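You operate a simulated robot arm through the tools that you are given. There is no shell and no other tool. Be economical: measure what you need, move in short steps, check, and stop when the job is done.

Carry out the task below with a simulated two-armed robot. There is one attempt and no reset: what you move stays moved.

JOB
Pick up the socket spanner from the bench of the pipe rack with one hand, pass it to the other hand and put it on the shelf of the dough table.

The check looks at the end state, three seconds after you hand in, the way a careful person would. Anything else that was tipped, shoved, dropped, spilled or broken makes it a failure.

ROBOT AND FRAMES
Two 7-joint arms with two-finger parallel grippers on one trunk, on a base that drives. Base frame: it is fixed to the floor where the robot stands at the start and does not move with it; the origin is under the middle of the robot, x ahead of it, y to its left, z up; the surface under the hand at the start is at about z = 860. Units: mm, rad, N and s.
The left shoulder is at the start at [50, 165, 1130], the right one opposite. With the tool pointing down near the work surface each hand reaches from about 240 to 700 mm from the robot's upright axis, wherever it stands, measured 20 degrees to its own side. Places, roughly: shelf of the dough table [-2100, 1300, 300]. Payload 3.91 kg a hand.
The tool frame of a hand sits at the grasp point between the pads (the TCP): z along the fingers, y along the line on which they close. The tips reach 30 mm beyond it. The gripper opens to 110 mm. The fingers are 20 mm wide and 10 mm thick; the gripper's body (48 by 112 mm) begins 55 mm behind the TCP.
Orientation is that of the tool frame in the base frame, as [roll, pitch, yaw] about the fixed x, y, z axes, in that order (R = Rz(yaw) Ry(pitch) Rx(roll)). With the fingers straight down and closing along the base's y, the tool's x points along the base's -x, its y along +y and its z along -z.

CONTROLS
- The arms move only by the tool send_rows. It takes "left_targets", "right_targets" or both (then of equal length, played together; a hand with none holds still); each is a list of rows, each an object of numbers (a shift or turn left out is 0, a gripper value left out holds the last): "x", "y", "z": the shift along the base's x, y, z in mm; "wx", "wy", "wz": the turn, a rotation vector about the base's x, y, z in rad. In form: [{"x": .., "y": .., "z": .., "wx": .., "wy": .., "wz": ..}, ...]. A call has 1 to 8 rows; each row shifts and turns the commanded pose from where the row before left it. "left_grip" and "right_grip" are, for a hand that has rows, the finger opening in mm, from 0 to 110, set as the call begins (left out, the last holds). Each row takes 0.2 s and may step no farther than 50 mm and 0.15 rad from the row before; otherwise, or with a gripper value out of range, the whole call is refused. Where a pose cannot be reached the arm comes as near as it can. A force on the tool above 40 N (or 10 N above the force at the start of the call, whichever is more), or a blocked arm, ends the call early, and 0.2 s more pass. The fingers move at their own pace (about 45 mm/s each) and stop on an object; they squeeze with about 32 N. The grip force told is the motor's: it shows also when the fingers shut on nothing. Time passes only in rows, and 0.2 s behind the last, so rows that do not move let the fingers close. The reply holds the time, the measured pose of the TCP, the force on the tool along the base axes, the opening and the grip force, in the units named above and with some noise, with the torque about the TCP (base axes, N m) and any sound that the robot's microphone picked up.
- Cameras (640 x 400 px; columns grow to the right, rows downward): "scene" is now at [114.1, -9.7, 1328]; the picture's right is [-0.10, -0.99, 0.00], its down [-0.50, 0.05, -0.86] and it looks along [0.86, -0.09, -0.50] (base axes); focal length 280 px, centre (320, 200). "left" rides on the left gripper at [72, -17, -103] in its tool frame; the picture's right is [0.23, 0.97, 0.00], its down [-0.76, 0.18, -0.62] and it looks along [-0.61, 0.14, 0.78] (tool axes); focal length 222 px, centre (320, 200). "right" rides on the right gripper at [72, 17, -103] in its tool frame; the picture's right is [-0.23, 0.97, 0.00], its down [-0.76, -0.18, -0.62] and it looks along [-0.61, -0.14, 0.78] (tool axes); focal length 222 px, centre (320, 200). There is no depth. A picture from a camera that has moved, and an enlarged one, comes with that camera's place and axes in the base frame and with its lens. The place of the scene camera against the robot may be out by one fixed shift of up to 25 mm in any direction.
- capture(camera): a new picture of that camera. The clock stands still meanwhile.
- move_column(by): slides the trunk up (or, below 0, down) by that many mm; the arms and the scene camera ride with it, the base frame stays. It gives what a move gives, with no picture.
- roll_base(legs): drives the robot by 1 to 6 legs, each [ahead, left, turn to the left] in mm, mm and rad, along the robot's own axes; the way and the turn of a leg run together, so that a leg with both is an arc; at most 1500 mm and 3.142 rad a leg. The arms and the cameras ride along, it lands a little off, and it stops where it bumps. It gives what a move gives.
- aim_head(pan, tilt): turns the head with the scene camera to pan (to the left, within 1.396 rad either way) and tilt (down, from -0.506 to 1.204), counted from straight ahead of the robot. It gives what a move gives.
- close_up(camera, box): a new picture of the part [left, top, right, bottom] of that camera's present view, enlarged. The clock stands still meanwhile.
- hand_in(): hands the job in; it is judged then, once.

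Go step by step. Nothing tells you exact positions but the pictures and the camera data: compare them with the known pose of the tool, close in by small moves and look again before you grip or let go. The budget is 120 turns and 92 pictures, counting those below and the enlarged ones. Unless the task says otherwise, let go and move clear before handing in, and close with one line.

The tools are called after ">>>" by a JSON object that holds its "fn" and its "kwargs". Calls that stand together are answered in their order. send_rows: Moves the arms, as the interface text tells. Its arguments: {"type":"object","properties":{"left_targets":{"type":"array","items":{"type":"object","properties":{"x":{"type":"number"},"y":{"type":"number"},"z":{"type":"number"},"wx":{"type":"number"},"wy":{"type":"number"},"wz":{"type":"number"}}}},"left_grip":{"type":"number"},"right_targets":{"type":"array","items":{"type":"object","properties":{"x":{"type":"number"},"y":{"type":"number"},"z":{"type":"number"},"wx":{"type":"number"},"wy":{"type":"number"},"wz":{"type":"number"}}}},"right_grip":{"type":"number"}},"required":[]} The other tools are called the same way: move_column (by) slides the trunk up or down; roll_base (legs) drives the base; aim_head (pan, tilt) turns the head that bears the scene camera; capture (camera) takes a picture; close_up (camera, box) takes an enlarged picture of a part of a camera's view; hand_in () hands the job in.

At the start:

```text
t: 0.0
left_ee_pos: [391.0, 145.8, 1116.9]
left_ee_rot: [3.141, 0.0, -3.141]
left_ft_force: [0.5, 0.2, 0.4]
left_wrist_torque: [-0.03, -0.06, 0.02]
left_gripper_width: 110.2
left_finger_force: 0.0
right_ee_pos: [388.9, -147.8, 1160.5]
right_ee_rot: [3.14, 0.0, 3.139]
right_ft_force: [-0.9, 0.3, -0.2]
right_wrist_torque: [-0.02, -0.02, 0.01]
right_gripper_width: 110.1
right_finger_force: 0.1
trunk travel left (down, up): [-350.0, 153.0]
robot x, y, heading: [-1.3, -0.0, -0.005]
head pan, tilt: [-0.103, 0.527]
```

scene: 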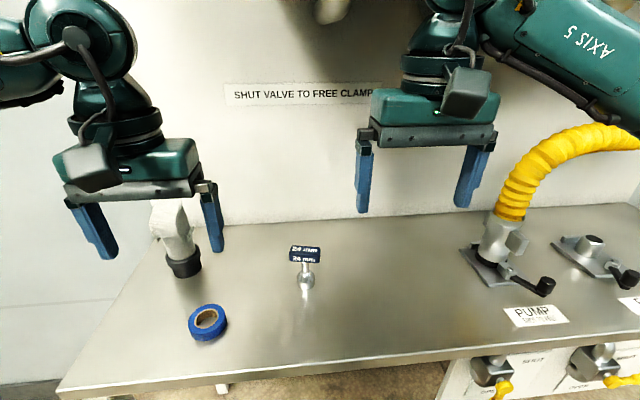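
right: 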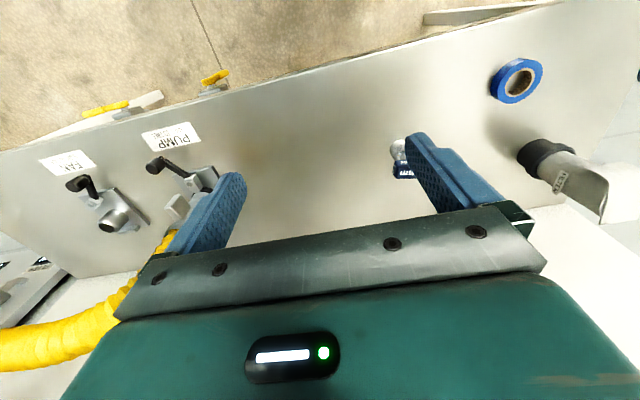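
left: 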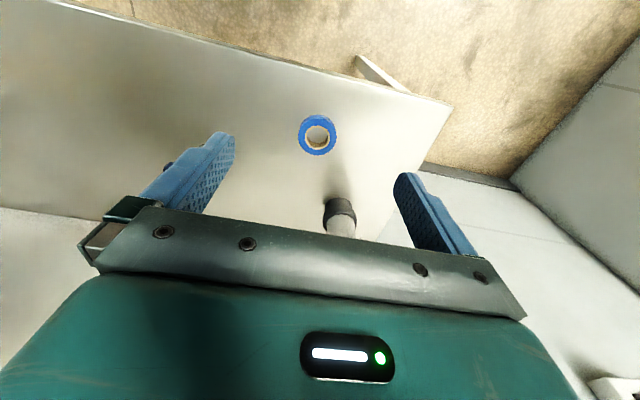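

I see a bench with a blue tape roll, a small upright item labelled "24 mm", hoses, and valves, with a sign saying "SHUT VALVE TO FREE CLAMP". I'll look closer to find out whether the labelled item is the spanner and whether something holds it.

>>> {"fn": "close_up", "kwargs": {"camera": "scene", "box": [240, 220, 380, 310]}}

>>> {"fn": "close_up", "kwargs": {"camera": "scene", "box": [440, 200, 640, 400]}}

>>> {"fn": "close_up", "kwargs": {"camera": "right", "box": [340, 100, 480, 200]}}

```text
4.44 times, centred on (310, 265) of scene
camera zoom: at [114.1, -9.7, 1328.0], right [-0.1, -0.99, 0.0], down [-0.5, 0.05, -0.86], along [0.86, -0.09, -0.5], focal length 1244 px, centre (364, -89)
```

zoom: 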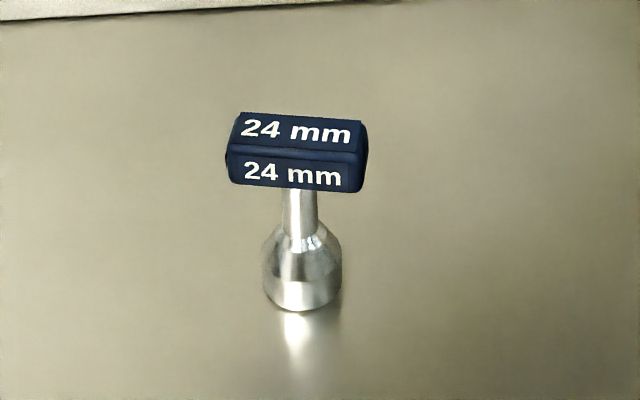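

```text
2.00 times, centred on (540, 300) of scene
camera zoom: at [114.1, -9.7, 1328.0], right [-0.1, -0.99, 0.0], down [-0.5, 0.05, -0.86], along [0.86, -0.09, -0.5], focal length 560 px, centre (-120, 0)
```

zoom: 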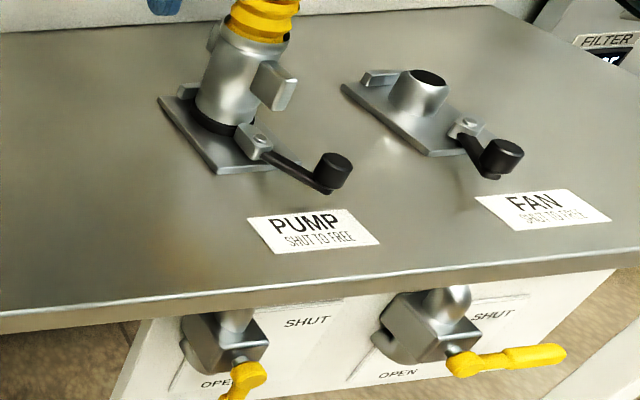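

```text
4.00 times, centred on (410, 150) of right
camera zoom: at [317.5, -131.5, 1264.1], right [0.23, 0.97, 0.0], down [0.76, -0.18, 0.62], along [0.61, -0.14, -0.78], focal length 888 px, centre (-40, 400)
```

zoom: 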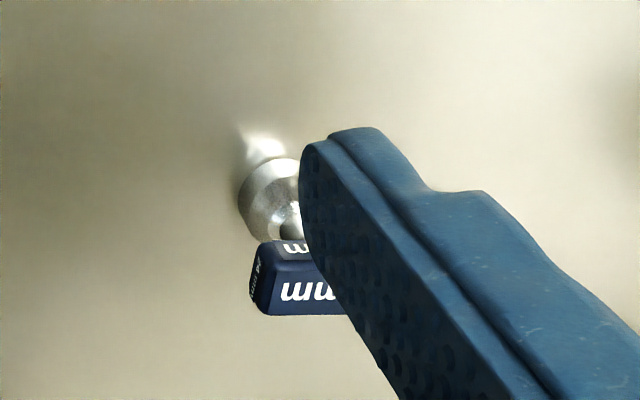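

The spanner is a T-handle socket standing free at about (540, -25), with its top near z = 967 and the handle turned about 12° from y. I'll turn the right hand to close across the handle's thickness, bring it above the spanner and look again.

>>> {"fn": "send_rows", "kwargs": {"right_targets": [{"wz": 0.136, "x": 15, "y": 12}, {"wz": 0.136, "x": 15, "y": 12}, {"wz": 0.136, "x": 15, "y": 12}, {"wz": 0.136, "x": 15, "y": 12}, {"wz": 0.136, "x": 15, "y": 12}], "right_grip": 110}}

>>> {"fn": "send_rows", "kwargs": {"right_targets": [{"wz": 0.136, "x": 15, "y": 12}, {"wz": 0.136, "x": 15, "y": 12}, {"wz": 0.136, "x": 15, "y": 12}, {"wz": 0.136, "x": 15, "y": 12}, {"wz": 0.136, "x": 15, "y": 12}, {}]}}

>>> {"fn": "capture", "kwargs": {"camera": "right"}}

>>> {"fn": "capture", "kwargs": {"camera": "scene"}}

```text
t: 1.2
left_ee_pos: [390.8, 144.7, 1116.1]
left_ee_rot: [-3.141, 0.001, -3.138]
left_ft_force: [-0.1, 0.3, -0.6]
left_wrist_torque: [0.02, 0.02, 0.03]
left_gripper_width: 110.1
left_finger_force: 0.1
right_ee_pos: [464.6, -86.1, 1160.5]
right_ee_rot: [-3.141, 0.001, -2.462]
right_ft_force: [0.5, 0.0, -0.9]
right_wrist_torque: [-0.04, 0.01, -0.03]
right_gripper_width: 110.0
right_finger_force: 0.1
trunk travel left (down, up): [-350.0, 153.0]
robot x, y, heading: [0.3, 1.7, 0.004]
head pan, tilt: [-0.103, 0.527]
```

```text
t: 2.6
left_ee_pos: [391.8, 144.3, 1116.0]
left_ee_rot: [-3.141, -0.002, -3.14]
left_ft_force: [0.0, 0.1, 0.1]
left_wrist_torque: [-0.03, -0.05, 0.0]
left_gripper_width: 109.8
left_finger_force: 0.0
right_ee_pos: [389.7, -36.6, 1121.0]
right_ee_rot: [3.14, -0.001, -1.786]
right_ft_force: [-0.2, 0.2, 0.3]
right_wrist_torque: [-0.01, 0.02, -0.02]
right_gripper_width: 110.0
right_finger_force: 0.0
right hand out of reach, approached as far as the arm can: row 2, 3, 4, 5
trunk travel left (down, up): [-350.0, 153.0]
robot x, y, heading: [-0.2, -0.9, 0.003]
head pan, tilt: [-0.103, 0.527]
```

```text
85 pictures are left
camera right: at [357.6, -104.6, 1224.4], right [-0.9, 0.43, 0.0], down [0.34, 0.71, 0.62], along [0.27, 0.56, -0.78], focal length 222 px, centre (320, 200)
```

right: 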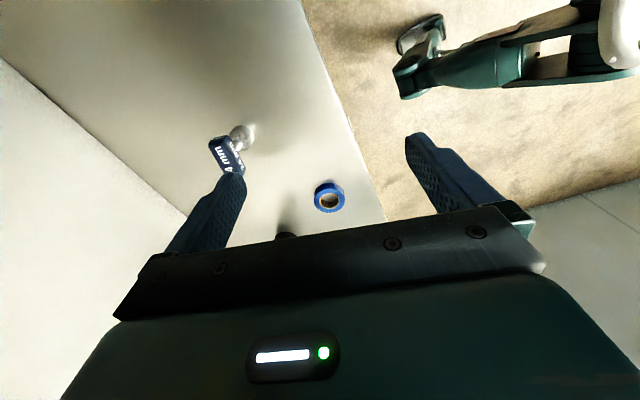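

```text
84 pictures are left
camera scene: at [114.2, -9.9, 1328.0], right [-0.1, -0.99, 0.0], down [-0.5, 0.05, -0.86], along [0.86, -0.09, -0.5], focal length 280 px, centre (320, 200)
```

scene: 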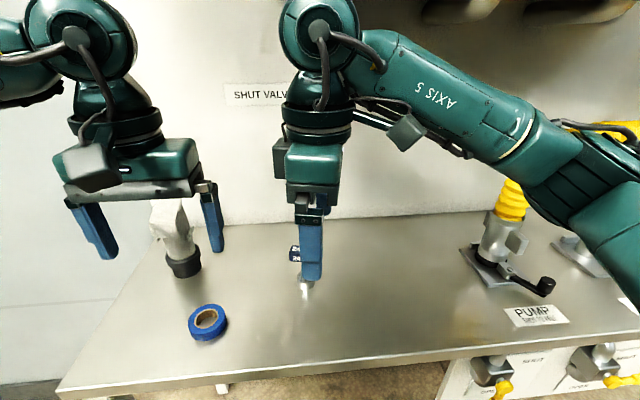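

The arm fell short at that height: it is at (390, -37, 1121). I'll lower it first, then reach forward, staying above the spanner top at about 967.

>>> {"fn": "send_rows", "kwargs": {"right_targets": [{"z": -40}, {"z": -40}, {"x": 40}, {"x": 40}, {"x": 20}, {}]}}

>>> {"fn": "capture", "kwargs": {"camera": "right"}}

```text
t: 4.0
left_ee_pos: [390.7, 145.4, 1116.4]
left_ee_rot: [3.141, 0.0, -3.141]
left_ft_force: [1.2, 0.6, 0.0]
left_wrist_torque: [0.0, 0.01, 0.0]
left_gripper_width: 109.9
left_finger_force: 0.1
right_ee_pos: [389.5, -35.7, 1040.6]
right_ee_rot: [3.139, 0.0, -1.785]
right_ft_force: [-0.2, -0.5, 0.4]
right_wrist_torque: [-0.02, 0.01, 0.02]
right_gripper_width: 110.3
right_finger_force: 0.0
right hand out of reach, approached as far as the arm can: row 3, 4, 5
trunk travel left (down, up): [-350.0, 153.0]
robot x, y, heading: [-2.3, 0.8, 0.001]
head pan, tilt: [-0.103, 0.527]
```

```text
83 pictures are left
camera right: at [357.6, -104.9, 1143.5], right [-0.9, 0.43, 0.0], down [0.34, 0.71, 0.62], along [0.27, 0.56, -0.78], focal length 222 px, centre (320, 200)
```

right: 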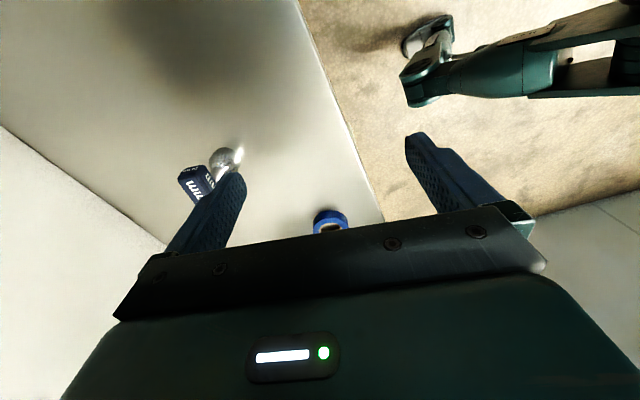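

The forward limit comes from that wrist yaw. I'll turn the right hand back and grip the handle by its two ends (about 60 mm), closing along y, which suits a left-hand grip on the shaft later.

>>> {"fn": "send_rows", "kwargs": {"right_targets": [{"wz": -0.14, "y": -8}, {"wz": -0.14, "y": -8}, {"wz": -0.14, "y": -8}, {"wz": -0.14, "y": -8}, {"wz": -0.14, "y": -8}, {"wz": -0.14, "y": -8}]}}

>>> {"fn": "send_rows", "kwargs": {"right_targets": [{"wz": -0.14}, {"wz": -0.14}, {"wz": -0.14}, {"wz": -0.14}, {"wz": -0.14}, {"wz": -0.03}, {}]}}

>>> {"fn": "send_rows", "kwargs": {"right_targets": [{"x": 30, "y": 15}, {"x": 30, "y": 15}, {"x": 20, "y": 15}, {}]}}

>>> {"fn": "capture", "kwargs": {"camera": "right"}}

```text
t: 5.4
left_ee_pos: [390.7, 143.6, 1116.9]
left_ee_rot: [3.141, -0.001, -3.141]
left_ft_force: [0.3, -0.1, -0.2]
left_wrist_torque: [0.02, -0.02, 0.0]
left_gripper_width: 109.9
left_finger_force: 0.2
right_ee_pos: [389.5, -83.4, 1040.8]
right_ee_rot: [-3.141, 0.002, -2.628]
right_ft_force: [0.4, 0.7, 0.0]
right_wrist_torque: [0.02, 0.01, -0.01]
right_gripper_width: 110.3
right_finger_force: 0.1
trunk travel left (down, up): [-350.0, 153.0]
robot x, y, heading: [3.3, 2.0, 0.002]
head pan, tilt: [-0.103, 0.527]
```

```text
t: 7.0
left_ee_pos: [391.8, 144.8, 1116.1]
left_ee_rot: [-3.141, 0.0, -3.14]
left_ft_force: [-0.2, 0.2, 0.5]
left_wrist_torque: [-0.02, 0.0, 0.0]
left_gripper_width: 110.0
left_finger_force: 0.2
right_ee_pos: [389.8, -84.5, 1040.1]
right_ee_rot: [3.14, 0.0, 2.93]
right_ft_force: [-0.2, 0.1, 0.6]
right_wrist_torque: [0.0, 0.04, -0.01]
right_gripper_width: 110.0
right_finger_force: 0.0
trunk travel left (down, up): [-350.0, 153.0]
robot x, y, heading: [-1.8, -1.6, 0.0]
head pan, tilt: [-0.103, 0.527]
```

```text
t: 8.0
left_ee_pos: [390.9, 145.2, 1117.3]
left_ee_rot: [3.141, -0.002, -3.14]
left_ft_force: [-0.6, 0.7, 0.0]
left_wrist_torque: [0.01, 0.01, -0.02]
left_gripper_width: 109.7
left_finger_force: 0.1
right_ee_pos: [469.9, -37.6, 1039.4]
right_ee_rot: [3.14, -0.001, 2.93]
right_ft_force: [0.0, -0.1, -0.4]
right_wrist_torque: [0.0, -0.02, 0.02]
right_gripper_width: 110.0
right_finger_force: 0.1
trunk travel left (down, up): [-350.0, 153.0]
robot x, y, heading: [0.2, 0.5, 0.005]
head pan, tilt: [-0.103, 0.527]
```

```text
82 pictures are left
camera right: at [402.6, -7.7, 1143.8], right [0.43, 0.9, 0.0], down [0.71, -0.33, 0.62], along [0.56, -0.26, -0.78], focal length 222 px, centre (320, 200)
```

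right: 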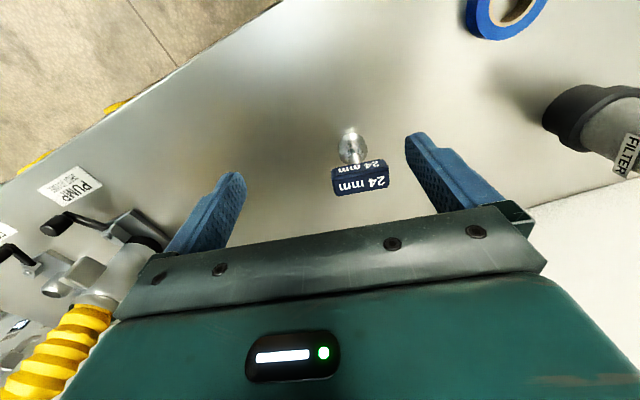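

>>> {"fn": "close_up", "kwargs": {"camera": "right", "box": [300, 100, 428, 210]}}

```text
3.64 times, centred on (364, 155) of right
camera zoom: at [402.6, -7.7, 1143.8], right [0.43, 0.9, 0.0], down [0.71, -0.33, 0.62], along [0.56, -0.26, -0.78], focal length 808 px, centre (160, 364)
```

zoom: 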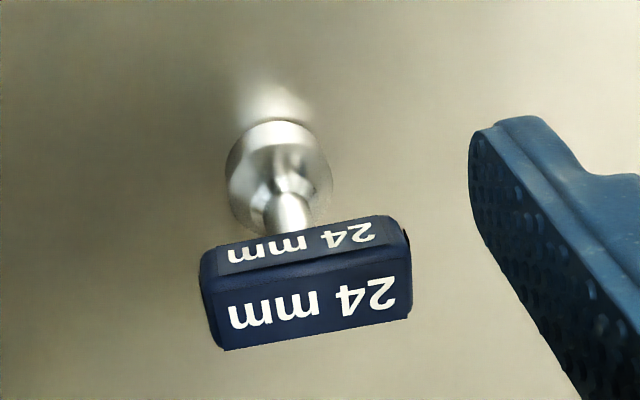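

The handle centre is about (534, -23) with its top near z = 960. I'll go above it, come part way down and check before descending.

>>> {"fn": "send_rows", "kwargs": {"right_targets": [{"x": 32, "y": 7.5}, {"x": 32, "y": 7.5}, {"z": -25}, {}]}}

>>> {"fn": "capture", "kwargs": {"camera": "right"}}

>>> {"fn": "capture", "kwargs": {"camera": "scene"}}

```text
t: 9.0
left_ee_pos: [391.5, 145.9, 1116.2]
left_ee_rot: [-3.141, 0.0, -3.14]
left_ft_force: [0.4, 0.7, 0.2]
left_wrist_torque: [0.02, 0.02, -0.06]
left_gripper_width: 110.2
left_finger_force: 0.0
right_ee_pos: [533.8, -24.0, 1016.0]
right_ee_rot: [3.142, 0.001, 2.931]
right_ft_force: [-0.7, 0.4, -1.2]
right_wrist_torque: [-0.02, -0.02, 0.01]
right_gripper_width: 110.0
right_finger_force: 0.0
trunk travel left (down, up): [-350.0, 153.0]
robot x, y, heading: [1.6, 0.8, 0.001]
head pan, tilt: [-0.103, 0.527]
```

```text
80 pictures are left
camera right: at [466.1, 5.6, 1119.3], right [0.43, 0.9, 0.0], down [0.71, -0.33, 0.62], along [0.56, -0.27, -0.78], focal length 222 px, centre (320, 200)
```

right: 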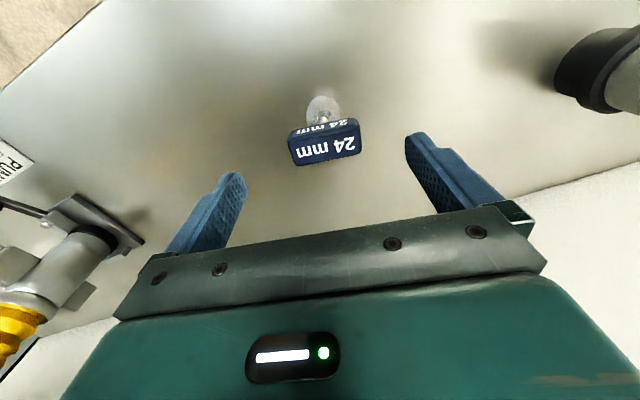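

```text
79 pictures are left
camera scene: at [114.0, -9.6, 1328.0], right [-0.1, -0.99, 0.0], down [-0.5, 0.05, -0.86], along [0.86, -0.09, -0.5], focal length 280 px, centre (320, 200)
```

scene: 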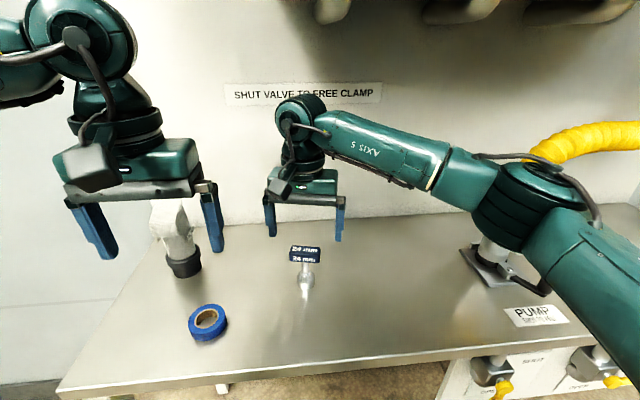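

The handle is centred under the hand. Descending to z ≈ 962 and checking before closing.

>>> {"fn": "send_rows", "kwargs": {"right_targets": [{"z": -20}, {"z": -20}, {"z": -14}, {}]}}

>>> {"fn": "capture", "kwargs": {"camera": "right"}}

>>> {"fn": "close_up", "kwargs": {"camera": "scene", "box": [230, 180, 390, 300]}}

```text
t: 10.0
left_ee_pos: [391.4, 143.9, 1117.0]
left_ee_rot: [-3.141, -0.001, 3.141]
left_ft_force: [0.0, -0.5, -0.7]
left_wrist_torque: [-0.01, -0.02, 0.0]
left_gripper_width: 109.9
left_finger_force: 0.0
right_ee_pos: [534.5, -23.9, 961.9]
right_ee_rot: [3.141, 0.001, 2.929]
right_ft_force: [0.0, -0.1, 1.1]
right_wrist_torque: [-0.03, 0.0, -0.02]
right_gripper_width: 109.7
right_finger_force: 0.0
trunk travel left (down, up): [-350.0, 153.0]
robot x, y, heading: [0.2, 1.1, -0.0]
head pan, tilt: [-0.103, 0.527]
```

```text
78 pictures are left
camera right: at [467.3, 6.7, 1065.1], right [0.43, 0.9, 0.0], down [0.71, -0.33, 0.62], along [0.56, -0.27, -0.78], focal length 222 px, centre (320, 200)
```

right: 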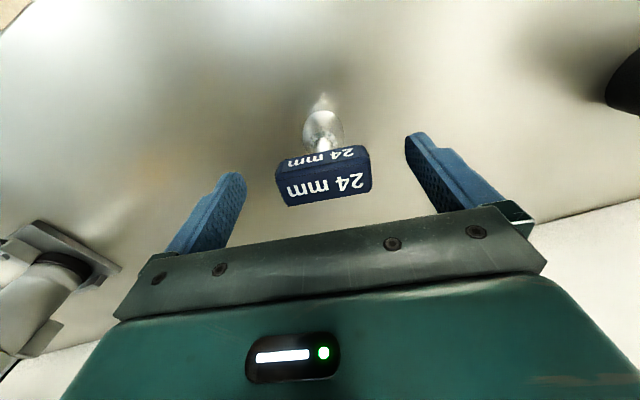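

```text
3.33 times, centred on (310, 240) of scene
camera zoom: at [114.1, -9.7, 1328.0], right [-0.1, -0.99, 0.0], down [-0.5, 0.05, -0.86], along [0.86, -0.09, -0.5], focal length 933 px, centre (353, 67)
```

zoom: 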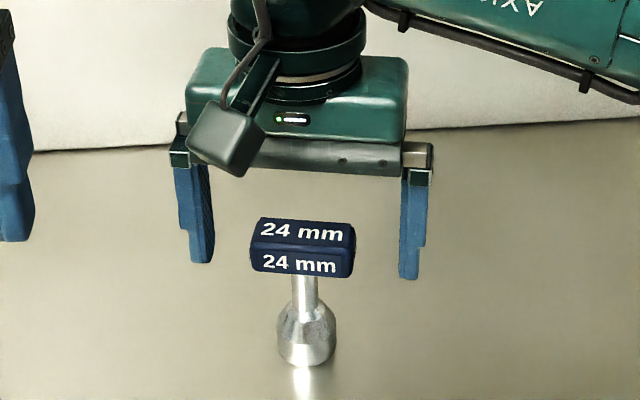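

Fingers are astride the handle at the right height. I'll lower 4 mm and close to grip.

>>> {"fn": "send_rows", "kwargs": {"right_targets": [{"z": -4, "x": -2, "y": 1}, {}]}}

>>> {"fn": "send_rows", "kwargs": {"right_targets": [{}, {}, {}, {}, {}], "right_grip": 40}}

>>> {"fn": "capture", "kwargs": {"camera": "right"}}

```text
t: 10.6
left_ee_pos: [390.7, 144.3, 1116.0]
left_ee_rot: [-3.141, 0.002, -3.14]
left_ft_force: [-0.3, -0.1, 0.3]
left_wrist_torque: [0.07, 0.01, -0.02]
left_gripper_width: 109.9
left_finger_force: 0.0
right_ee_pos: [532.9, -22.7, 956.4]
right_ee_rot: [3.141, 0.001, 2.93]
right_ft_force: [-1.1, 0.1, -0.3]
right_wrist_torque: [0.03, 0.04, -0.03]
right_gripper_width: 110.2
right_finger_force: 0.0
trunk travel left (down, up): [-350.0, 153.0]
robot x, y, heading: [-2.1, -0.2, -0.0]
head pan, tilt: [-0.103, 0.527]
```

```text
t: 11.8
left_ee_pos: [390.5, 144.8, 1116.6]
left_ee_rot: [-3.141, -0.001, -3.14]
left_ft_force: [-0.9, -0.2, -0.8]
left_wrist_torque: [0.01, -0.01, 0.0]
left_gripper_width: 110.2
left_finger_force: 0.1
right_ee_pos: [532.1, -21.8, 957.6]
right_ee_rot: [3.139, 0.0, 2.93]
right_ft_force: [1.8, 1.1, 2.1]
right_wrist_torque: [0.04, -0.06, -0.04]
right_gripper_width: 59.4
right_finger_force: 31.5
trunk travel left (down, up): [-350.0, 153.0]
robot x, y, heading: [-2.1, 3.1, 0.003]
head pan, tilt: [-0.103, 0.527]
```

```text
76 pictures are left
camera right: at [464.9, 8.1, 1061.3], right [0.43, 0.9, 0.0], down [0.71, -0.33, 0.62], along [0.56, -0.26, -0.78], focal length 222 px, centre (320, 200)
```

right: 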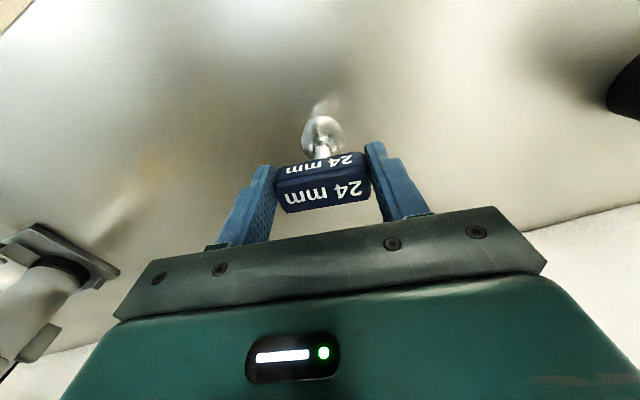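

Gripped at 59.4 mm. Now I'll lift it and check.

>>> {"fn": "send_rows", "kwargs": {"right_targets": [{"z": 20}, {"z": 40}, {"z": 20}, {"x": -25}, {"x": -25}, {}]}}

>>> {"fn": "capture", "kwargs": {"camera": "scene"}}

```text
t: 13.2
left_ee_pos: [391.6, 144.5, 1116.5]
left_ee_rot: [3.141, 0.0, -3.141]
left_ft_force: [0.5, -0.7, 0.4]
left_wrist_torque: [-0.05, 0.01, 0.0]
left_gripper_width: 110.0
left_finger_force: 0.1
right_ee_pos: [480.5, -24.2, 1037.0]
right_ee_rot: [-3.14, 0.0, 2.931]
right_ft_force: [0.3, 0.6, -2.6]
right_wrist_torque: [0.03, -0.02, -0.01]
right_gripper_width: 59.5
right_finger_force: 32.2
trunk travel left (down, up): [-350.0, 153.0]
robot x, y, heading: [-5.0, 3.3, 0.0]
head pan, tilt: [-0.103, 0.527]
```

```text
75 pictures are left
camera scene: at [114.4, -9.7, 1327.9], right [-0.1, -0.99, 0.0], down [-0.5, 0.05, -0.86], along [0.86, -0.09, -0.5], focal length 280 px, centre (320, 200)
```

scene: 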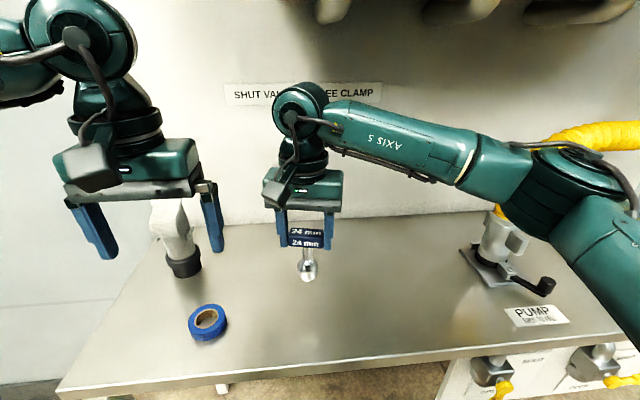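

It is lifted and hangs straight. I'll raise it a little and look round to the left before driving.

>>> {"fn": "send_rows", "kwargs": {"right_targets": [{"z": 30, "x": -25}, {"z": 30, "x": -25}, {"x": -20}, {}]}}

>>> {"fn": "aim_head", "kwargs": {"pan": 1.39, "tilt": 0.4}}

>>> {"fn": "capture", "kwargs": {"camera": "scene"}}

```text
t: 14.2
left_ee_pos: [389.8, 144.7, 1115.7]
left_ee_rot: [3.141, 0.0, -3.139]
left_ft_force: [-0.9, 0.1, 0.4]
left_wrist_torque: [0.0, 0.04, 0.05]
left_gripper_width: 109.9
left_finger_force: 0.0
right_ee_pos: [409.2, -21.6, 1098.8]
right_ee_rot: [3.14, 0.001, 2.93]
right_ft_force: [-0.4, 0.7, -2.6]
right_wrist_torque: [-0.02, 0.04, 0.01]
right_gripper_width: 59.3
right_finger_force: 32.6
trunk travel left (down, up): [-350.0, 153.0]
robot x, y, heading: [0.7, 1.2, 0.002]
head pan, tilt: [-0.103, 0.527]
```

```text
t: 15.8
left_ee_pos: [391.8, 145.2, 1115.6]
left_ee_rot: [-3.14, 0.001, -3.14]
left_ft_force: [0.3, 0.3, 0.6]
left_wrist_torque: [-0.02, -0.02, 0.01]
left_gripper_width: 109.9
left_finger_force: 0.0
right_ee_pos: [410.0, -21.2, 1097.6]
right_ee_rot: [3.142, 0.001, 2.931]
right_ft_force: [-0.2, -0.3, -2.8]
right_wrist_torque: [0.01, 0.0, -0.02]
right_gripper_width: 59.4
right_finger_force: 32.0
trunk travel left (down, up): [-350.0, 153.0]
robot x, y, heading: [3.4, 0.4, -0.001]
head pan, tilt: [1.389, 0.4]
```

```text
74 pictures are left
camera scene: at [41.2, 90.6, 1339.6], right [0.98, -0.18, 0.0], down [-0.07, -0.38, -0.92], along [0.17, 0.91, -0.39], focal length 280 px, centre (320, 200)
```

scene: 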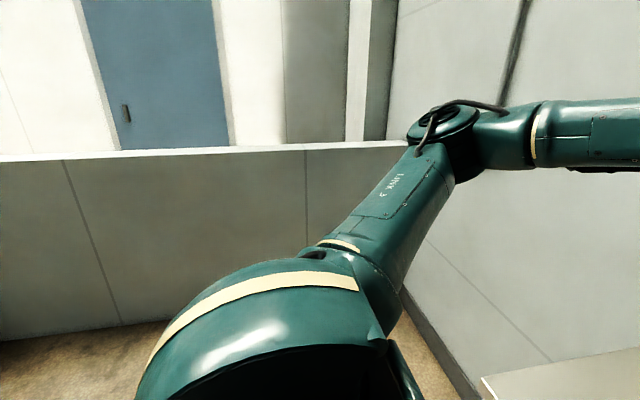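

There's a low partition around y ≈ 1550. I'll back away from the bench and turn left to see the rest of the room.

>>> {"fn": "roll_base", "kwargs": {"legs": [[-400, 0, 0], [0, 0, 1.2]]}}

>>> {"fn": "capture", "kwargs": {"camera": "scene"}}

```text
t: 21.2
left_ee_pos: [-385.6, 416.4, 1115.6]
left_ee_rot: [-3.14, -0.001, -1.941]
left_ft_force: [0.1, 0.0, -0.3]
left_wrist_torque: [0.02, -0.01, -0.01]
left_gripper_width: 110.1
left_finger_force: 0.1
right_ee_pos: [-223.3, 373.7, 1097.7]
right_ee_rot: [3.141, 0.001, -2.154]
right_ft_force: [0.1, 0.5, -3.4]
right_wrist_torque: [-0.03, 0.02, 0.0]
right_gripper_width: 59.4
right_finger_force: 31.6
trunk travel left (down, up): [-350.0, 153.0]
robot x, y, heading: [-390.9, 1.4, 1.201]
head pan, tilt: [1.389, 0.4]
```

```text
73 pictures are left
camera scene: at [-464.4, 75.8, 1339.6], right [0.52, 0.85, 0.0], down [0.33, -0.2, -0.92], along [-0.78, 0.48, -0.39], focal length 280 px, centre (320, 200)
```

scene: 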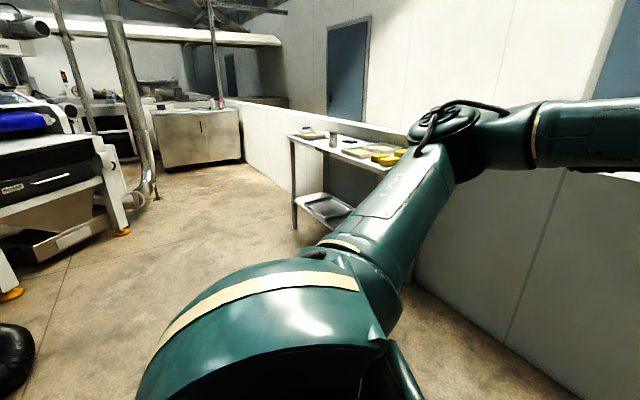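

The dough table stands against the partition, with a low shelf that has a tray on it. I'll turn further and look straight at it.

>>> {"fn": "roll_base", "kwargs": {"legs": [[0, 0, 1.2]]}}

>>> {"fn": "aim_head", "kwargs": {"pan": 0.0, "tilt": 0.3}}

>>> {"fn": "capture", "kwargs": {"camera": "scene"}}

```text
t: 24.7
left_ee_pos: [-781.2, 149.9, 1116.1]
left_ee_rot: [3.141, 0.0, -0.722]
left_ft_force: [-0.4, -0.3, -1.2]
left_wrist_torque: [0.01, -0.02, 0.01]
left_gripper_width: 109.8
left_finger_force: 0.1
right_ee_pos: [-685.4, 286.2, 1097.7]
right_ee_rot: [3.141, 0.001, -0.933]
right_ft_force: [0.8, 0.0, -2.5]
right_wrist_torque: [0.0, -0.02, 0.0]
right_gripper_width: 59.5
right_finger_force: 32.1
trunk travel left (down, up): [-350.0, 153.0]
robot x, y, heading: [-389.9, 3.3, 2.421]
head pan, tilt: [1.389, 0.4]
```

```text
t: 26.2
left_ee_pos: [-780.5, 149.2, 1115.5]
left_ee_rot: [-3.142, 0.001, -0.722]
left_ft_force: [0.4, 0.0, 0.3]
left_wrist_torque: [0.0, 0.0, -0.02]
left_gripper_width: 110.0
left_finger_force: 0.0
right_ee_pos: [-685.4, 286.3, 1098.6]
right_ee_rot: [3.14, 0.0, -0.934]
right_ft_force: [0.0, -0.2, -1.7]
right_wrist_torque: [-0.03, -0.03, 0.0]
right_gripper_width: 59.5
right_finger_force: 31.8
trunk travel left (down, up): [-350.0, 153.0]
robot x, y, heading: [-390.9, 1.7, 2.424]
head pan, tilt: [0.0, 0.3]
```

```text
72 pictures are left
camera scene: at [-488.4, 80.8, 1348.8], right [0.66, 0.75, 0.0], down [0.22, -0.2, -0.96], along [-0.72, 0.63, -0.3], focal length 280 px, centre (320, 200)
```

scene: 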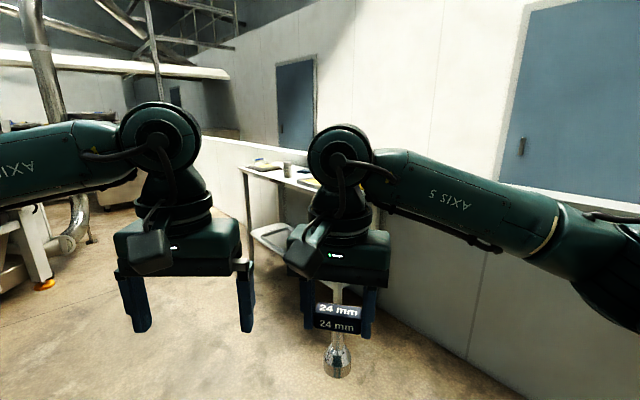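

The table runs along the partition, so its front faces -y. I'll drive to about (-1700, 100) and turn to face it.

>>> {"fn": "roll_base", "kwargs": {"legs": [[1050, 790, 0], [0, 0, -0.5]]}}

>>> {"fn": "capture", "kwargs": {"camera": "scene"}}

```text
t: 35.0
left_ee_pos: [-1968.2, 411.2, 1116.9]
left_ee_rot: [-3.141, -0.002, -1.222]
left_ft_force: [-0.4, 0.3, 1.2]
left_wrist_torque: [0.05, 0.04, 0.03]
left_gripper_width: 110.1
left_finger_force: 0.1
right_ee_pos: [-1817.2, 484.7, 1097.2]
right_ee_rot: [3.14, 0.0, -1.432]
right_ft_force: [0.0, 0.5, -2.6]
right_wrist_torque: [-0.01, -0.01, -0.01]
right_gripper_width: 59.4
right_finger_force: 32.6
trunk travel left (down, up): [-350.0, 153.0]
robot x, y, heading: [-1695.0, 94.5, 1.923]
head pan, tilt: [0.0, 0.3]
```

```text
71 pictures are left
camera scene: at [-1745.0, 207.9, 1348.8], right [0.94, 0.34, 0.0], down [0.1, -0.28, -0.96], along [-0.33, 0.9, -0.3], focal length 280 px, centre (320, 200)
```

scene: 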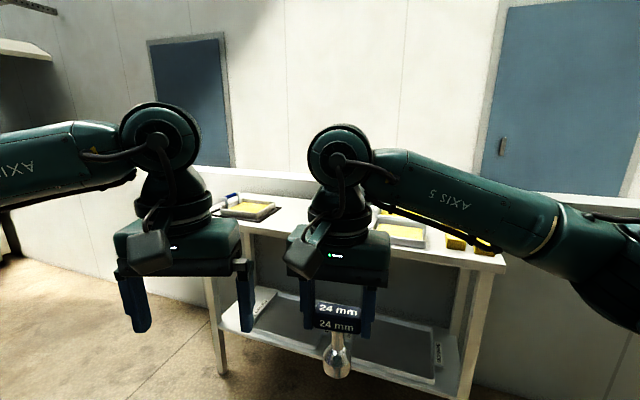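

The shelf is visible under the table with trays on it. I'll enlarge it to find free space.

>>> {"fn": "close_up", "kwargs": {"camera": "scene", "box": [190, 180, 510, 400]}}

>>> {"fn": "capture", "kwargs": {"camera": "left"}}

```text
1.82 times, centred on (350, 290) of scene
camera zoom: at [-1745.0, 207.9, 1348.8], right [0.94, 0.34, 0.0], down [0.1, -0.28, -0.96], along [-0.33, 0.9, -0.3], focal length 509 px, centre (266, 36)
```

zoom: 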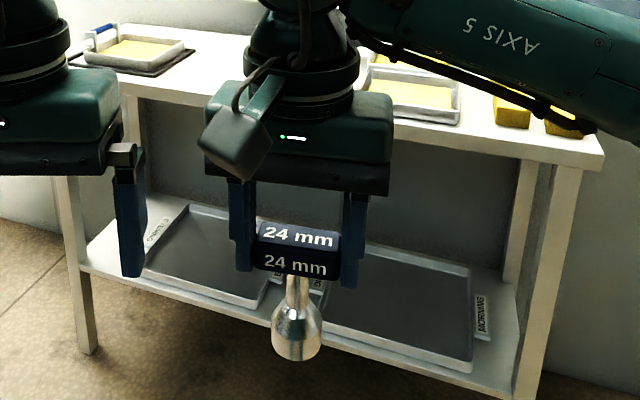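

```text
69 pictures are left
camera left: at [-1927.9, 348.1, 1220.8], right [-0.84, -0.55, 0.0], down [-0.43, 0.65, 0.62], along [-0.34, 0.52, -0.78], focal length 222 px, centre (320, 200)
```

left: 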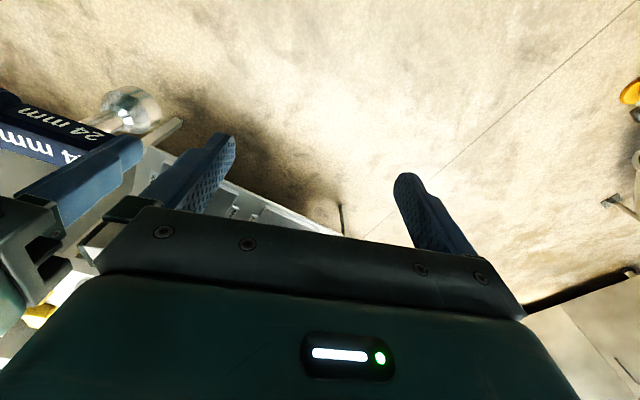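

Free bare shelf seems to be the gap between the two trays (x about -2110 to -1950, y > 1140). I'll square up to the table for the handover, since facing +y makes the axes simple.

>>> {"fn": "roll_base", "kwargs": {"legs": [[0, 0, -0.352], [0, 230, 0]]}}

>>> {"fn": "capture", "kwargs": {"camera": "scene"}}

```text
t: 38.7
left_ee_pos: [-2071.5, 487.6, 1116.5]
left_ee_rot: [3.141, 0.002, -1.578]
left_ft_force: [-0.9, 0.7, -0.3]
left_wrist_torque: [0.02, -0.01, -0.04]
left_gripper_width: 110.0
left_finger_force: 0.1
right_ee_pos: [-1904.1, 504.4, 1097.3]
right_ee_rot: [-3.141, 0.0, -1.795]
right_ft_force: [0.3, -0.4, -2.0]
right_wrist_torque: [-0.05, 0.04, 0.01]
right_gripper_width: 59.4
right_finger_force: 32.0
trunk travel left (down, up): [-350.0, 153.0]
robot x, y, heading: [-1931.9, 95.8, 1.562]
head pan, tilt: [0.0, 0.3]
```

```text
68 pictures are left
camera scene: at [-1933.2, 217.2, 1348.8], right [1.0, -0.01, 0.0], down [0.0, -0.3, -0.96], along [0.01, 0.96, -0.3], focal length 280 px, centre (320, 200)
```

scene: 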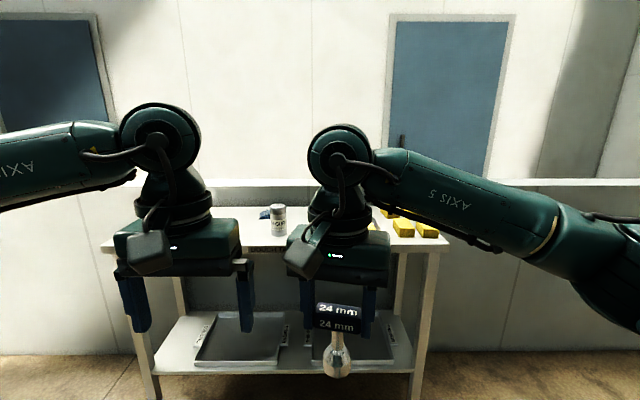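

>>> {"fn": "close_up", "kwargs": {"camera": "scene", "box": [130, 290, 330, 400]}}

>>> {"fn": "close_up", "kwargs": {"camera": "scene", "box": [260, 290, 440, 400]}}

```text
3.20 times, centred on (230, 345) of scene
camera zoom: at [-1933.2, 217.2, 1348.8], right [1.0, -0.01, 0.0], down [0.0, -0.3, -0.96], along [0.01, 0.96, -0.3], focal length 896 px, centre (608, -264)
```

zoom: 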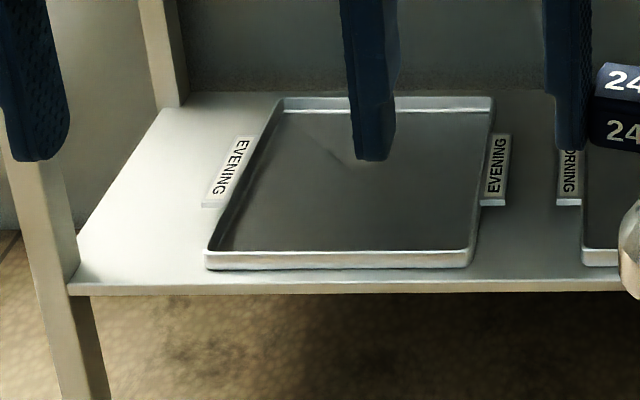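

```text
3.56 times, centred on (350, 345) of scene
camera zoom: at [-1933.2, 217.2, 1348.8], right [1.0, -0.01, 0.0], down [0.0, -0.3, -0.96], along [0.01, 0.96, -0.3], focal length 995 px, centre (213, -316)
```

zoom: 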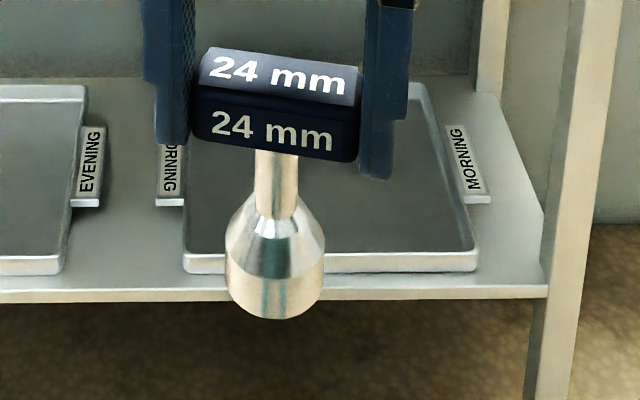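

The bare gap between the trays is centred near x = -2028, y ≈ 1205. For the handover I'll straighten the right hand with the spanner forward, and tilt the left hand to point forward and about 29° down with a narrow opening.

>>> {"fn": "send_rows", "kwargs": {"right_targets": [{"wz": 0.054, "x": -5, "y": 24, "z": -9}, {"wz": 0.054, "x": -5, "y": 24, "z": -9}, {"wz": 0.054, "x": -5, "y": 24, "z": -9}, {"wz": 0.055, "x": -6, "y": 24, "z": -10}, {}, {}, {}, {}], "left_targets": [{"wx": 0.134, "y": 5}, {"wx": 0.134, "y": 5}, {"wx": 0.134, "y": 5}, {"wx": 0.134, "z": -10}, {"wx": 0.134, "z": -10}, {"wx": 0.134, "z": -10}, {"wx": 0.133, "z": -13}, {"wx": 0.133}], "left_grip": 32}}

>>> {"fn": "capture", "kwargs": {"camera": "scene"}}

```text
t: 40.5
left_ee_pos: [-2062.6, 518.6, 1075.2]
left_ee_rot: [3.127, 1.072, -1.59]
left_ft_force: [0.2, -0.5, -0.1]
left_wrist_torque: [-0.01, 0.04, -0.01]
left_gripper_width: 32.1
left_finger_force: 0.0
left hand out of reach, approached as far as the arm can: row 8
right_ee_pos: [-1924.3, 599.2, 1058.8]
right_ee_rot: [-3.14, 0.0, -1.576]
right_ft_force: [0.1, -0.2, -2.4]
right_wrist_torque: [-0.06, 0.0, 0.01]
right_gripper_width: 59.4
right_finger_force: 31.8
trunk travel left (down, up): [-350.0, 153.0]
robot x, y, heading: [-1926.3, 95.8, 1.562]
head pan, tilt: [0.0, 0.3]
```

```text
65 pictures are left
camera scene: at [-1932.9, 217.5, 1348.8], right [1.0, -0.01, 0.0], down [0.0, -0.3, -0.96], along [0.01, 0.96, -0.3], focal length 280 px, centre (320, 200)
```

scene: 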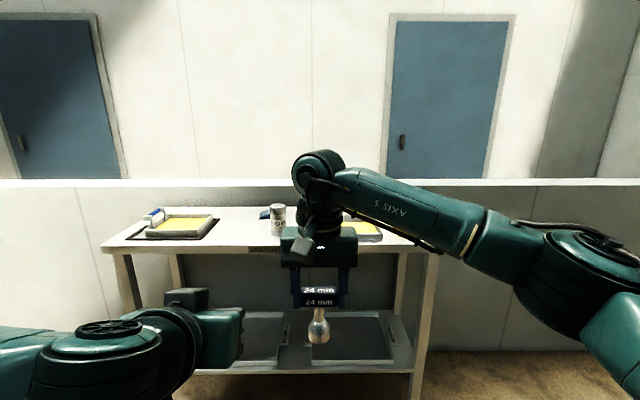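

Both hands are posed as planned. I'll slide the left hand sideways until it's lined up behind the spanner, short of contact.

>>> {"fn": "send_rows", "kwargs": {"left_targets": [{"x": 40, "y": -5}, {"x": 40, "y": -5}, {"x": 40, "y": -5}, {"x": 18}, {}]}}

>>> {"fn": "capture", "kwargs": {"camera": "left"}}

>>> {"fn": "capture", "kwargs": {"camera": "scene"}}

```text
t: 41.7
left_ee_pos: [-1923.5, 501.4, 1076.6]
left_ee_rot: [3.127, 1.072, -1.588]
left_ft_force: [-0.5, 0.9, 0.2]
left_wrist_torque: [-0.02, -0.03, -0.01]
left_gripper_width: 32.2
left_finger_force: 0.1
right_ee_pos: [-1924.4, 599.6, 1058.5]
right_ee_rot: [-3.14, -0.002, -1.577]
right_ft_force: [0.2, 0.2, -2.8]
right_wrist_torque: [-0.02, -0.02, 0.0]
right_gripper_width: 59.6
right_finger_force: 32.4
trunk travel left (down, up): [-350.0, 153.0]
robot x, y, heading: [-1927.4, 93.7, 1.565]
head pan, tilt: [0.0, 0.3]
```

```text
64 pictures are left
camera left: at [-1909.0, 376.1, 1063.9], right [-0.98, -0.1, -0.19], down [-0.17, -0.18, 0.97], along [-0.14, 0.98, 0.16], focal length 222 px, centre (320, 200)
```

left: 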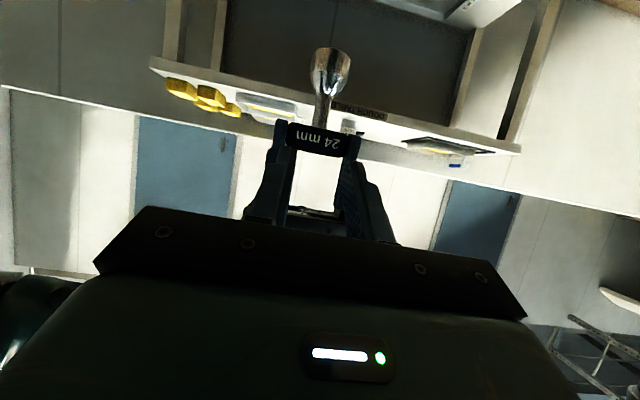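

```text
63 pictures are left
camera scene: at [-1933.0, 217.3, 1348.8], right [1.0, -0.01, 0.0], down [0.0, -0.3, -0.96], along [0.01, 0.96, -0.3], focal length 280 px, centre (320, 200)
```

scene: 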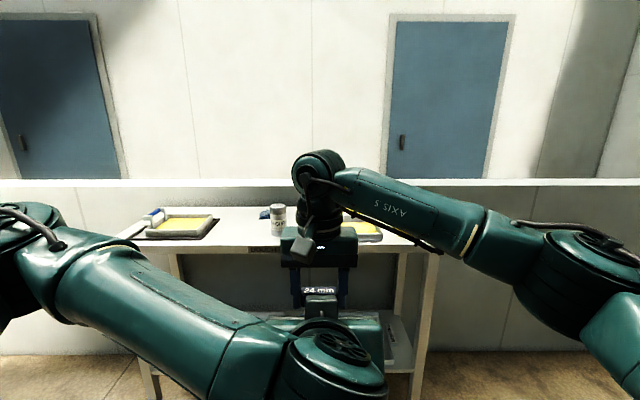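

>>> {"fn": "close_up", "kwargs": {"camera": "left", "box": [250, 30, 410, 150]}}

```text
3.33 times, centred on (330, 90) of left
camera zoom: at [-1909.0, 376.1, 1063.9], right [-0.98, -0.1, -0.19], down [-0.17, -0.18, 0.97], along [-0.14, 0.98, 0.16], focal length 740 px, centre (287, 567)
```

zoom: 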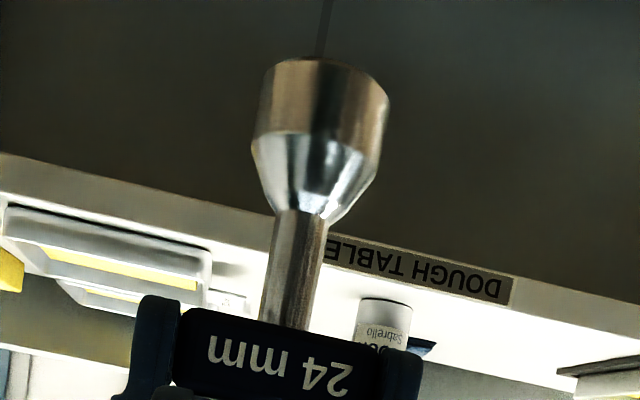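

The shaft between the socket cone and the handle spans only z ≈ 1001–1030, so the left fingers need a flatter approach. I'll reduce the tilt to about 0.3 rad, aiming for a grip at z ≈ 1013.5.

>>> {"fn": "send_rows", "kwargs": {"left_targets": [{"wx": 0.1, "z": -16}, {"wx": 0.1, "z": -17, "x": -1.5}, {}, {}], "left_grip": 30}}

>>> {"fn": "capture", "kwargs": {"camera": "left"}}

```text
t: 42.7
left_ee_pos: [-1927.6, 501.0, 1043.2]
left_ee_rot: [3.115, 1.271, -1.6]
left_ft_force: [-0.1, 1.0, 0.7]
left_wrist_torque: [-0.01, -0.02, -0.02]
left_gripper_width: 30.1
left_finger_force: 0.0
right_ee_pos: [-1925.4, 598.5, 1059.7]
right_ee_rot: [3.14, 0.003, -1.576]
right_ft_force: [-0.9, 0.2, -3.4]
right_wrist_torque: [-0.01, 0.02, -0.01]
right_gripper_width: 59.6
right_finger_force: 31.6
trunk travel left (down, up): [-350.0, 153.0]
robot x, y, heading: [-1931.7, 95.4, 1.559]
head pan, tilt: [0.0, 0.3]
```

```text
61 pictures are left
camera left: at [-1912.3, 381.4, 1005.4], right [-0.98, -0.06, -0.21], down [-0.17, -0.37, 0.91], along [-0.14, 0.93, 0.35], focal length 222 px, centre (320, 200)
```

left: 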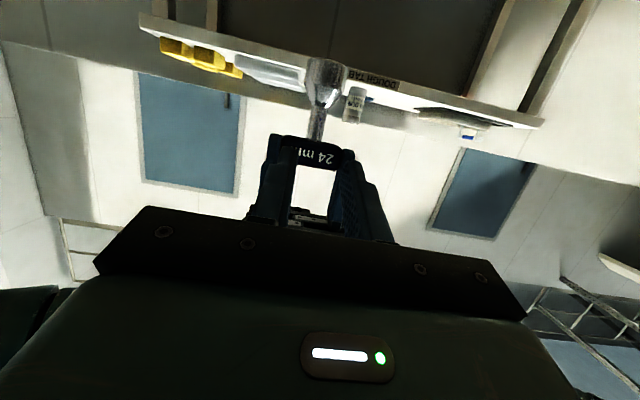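

>>> {"fn": "close_up", "kwargs": {"camera": "left", "box": [250, 50, 390, 180]}}

```text
3.08 times, centred on (320, 115) of left
camera zoom: at [-1912.3, 381.4, 1005.4], right [-0.98, -0.06, -0.21], down [-0.17, -0.37, 0.91], along [-0.14, 0.93, 0.35], focal length 684 px, centre (320, 462)
```

zoom: 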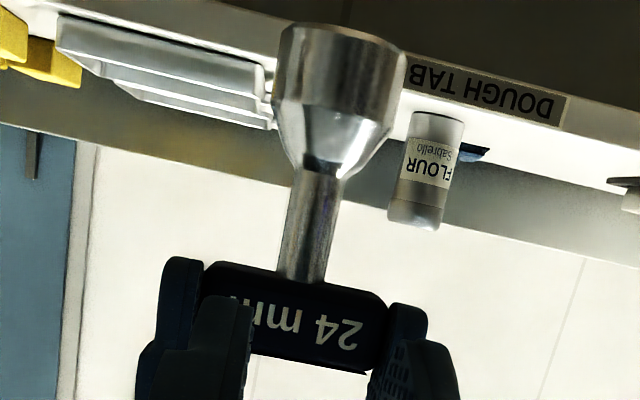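

The line-up checks out: shaft spans z ≈ 998–1028, x ≈ -1926.5. I'll advance along the tool axis most of the way and look again.

>>> {"fn": "send_rows", "kwargs": {"left_targets": [{"y": 20, "z": -6.5}, {"y": 20, "z": -6.5}, {"y": 20, "z": -6.5, "x": 1}, {}]}}

>>> {"fn": "close_up", "kwargs": {"camera": "left", "box": [230, 20, 410, 200]}}

>>> {"fn": "close_up", "kwargs": {"camera": "right", "box": [200, 80, 440, 240]}}

```text
t: 43.7
left_ee_pos: [-1926.2, 563.1, 1024.6]
left_ee_rot: [3.115, 1.271, -1.6]
left_ft_force: [-0.7, -0.2, 0.8]
left_wrist_torque: [-0.01, 0.0, 0.01]
left_gripper_width: 30.2
left_finger_force: 0.1
right_ee_pos: [-1925.9, 598.1, 1059.7]
right_ee_rot: [-3.141, -0.001, -1.578]
right_ft_force: [-0.2, -0.1, -3.2]
right_wrist_torque: [0.01, 0.0, 0.02]
right_gripper_width: 59.6
right_finger_force: 31.5
trunk travel left (down, up): [-350.0, 153.0]
robot x, y, heading: [-1927.9, 94.2, 1.561]
head pan, tilt: [0.0, 0.3]
```

```text
2.22 times, centred on (320, 110) of left
camera zoom: at [-1910.7, 442.8, 987.1], right [-0.98, -0.06, -0.21], down [-0.17, -0.37, 0.91], along [-0.14, 0.93, 0.35], focal length 494 px, centre (320, 400)
```

zoom: 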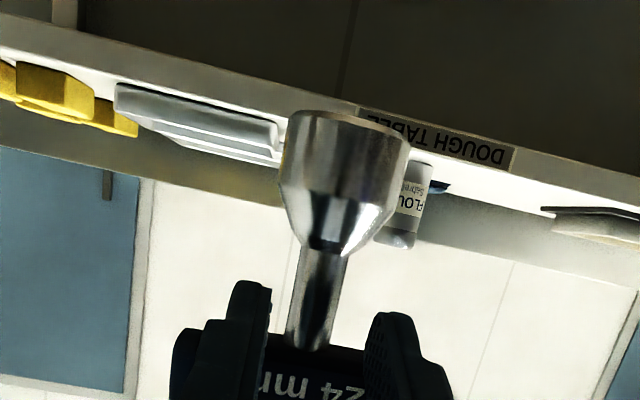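

```text
2.50 times, centred on (320, 160) of right
camera zoom: at [-1942.3, 525.6, 1162.7], right [-0.97, 0.23, 0.0], down [0.18, 0.76, 0.62], along [0.14, 0.61, -0.78], focal length 555 px, centre (320, 300)
```

zoom: 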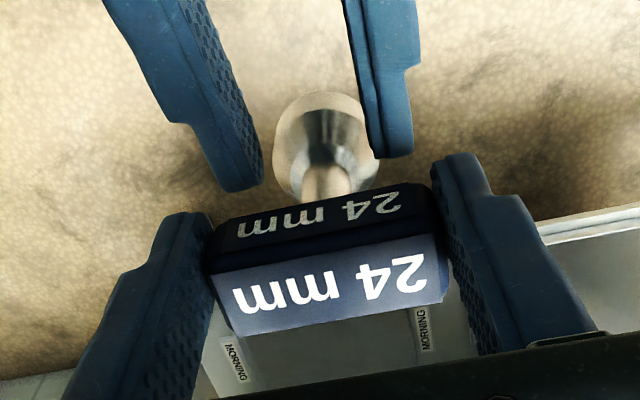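

The left fingers straddle the shaft with clearance. Advancing the last 35 mm.

>>> {"fn": "send_rows", "kwargs": {"left_targets": [{"y": 12, "z": -4.2, "x": -1}, {"y": 12, "z": -4.2}, {"y": 11, "z": -4.2}, {}]}}

>>> {"fn": "close_up", "kwargs": {"camera": "left", "box": [230, 20, 410, 200]}}

>>> {"fn": "close_up", "kwargs": {"camera": "right", "box": [200, 80, 440, 240]}}

```text
t: 44.7
left_ee_pos: [-1926.3, 597.8, 1011.8]
left_ee_rot: [3.112, 1.27, -1.603]
left_ft_force: [-0.3, 0.4, -0.1]
left_wrist_torque: [0.0, -0.03, 0.0]
left_gripper_width: 29.9
left_finger_force: 0.0
right_ee_pos: [-1925.5, 599.7, 1058.1]
right_ee_rot: [3.141, 0.001, -1.575]
right_ft_force: [0.3, 0.1, -2.6]
right_wrist_torque: [0.0, 0.02, 0.0]
right_gripper_width: 59.3
right_finger_force: 32.0
trunk travel left (down, up): [-350.0, 153.0]
robot x, y, heading: [-1929.2, 91.5, 1.559]
head pan, tilt: [0.0, 0.3]
```

```text
2.22 times, centred on (320, 110) of left
camera zoom: at [-1911.1, 477.9, 973.9], right [-0.98, -0.06, -0.21], down [-0.17, -0.37, 0.91], along [-0.14, 0.93, 0.35], focal length 494 px, centre (320, 400)
```

zoom: 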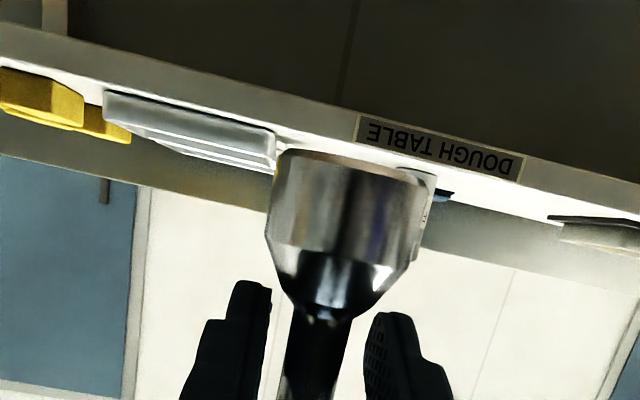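

```text
2.50 times, centred on (320, 160) of right
camera zoom: at [-1942.3, 525.6, 1162.7], right [-0.97, 0.23, 0.0], down [0.18, 0.76, 0.62], along [0.14, 0.61, -0.78], focal length 555 px, centre (320, 300)
```

zoom: 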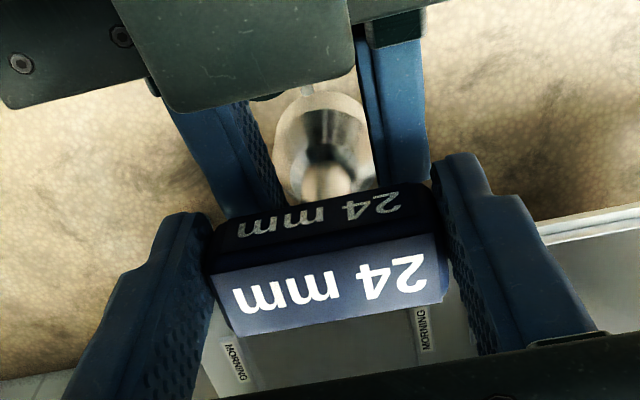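

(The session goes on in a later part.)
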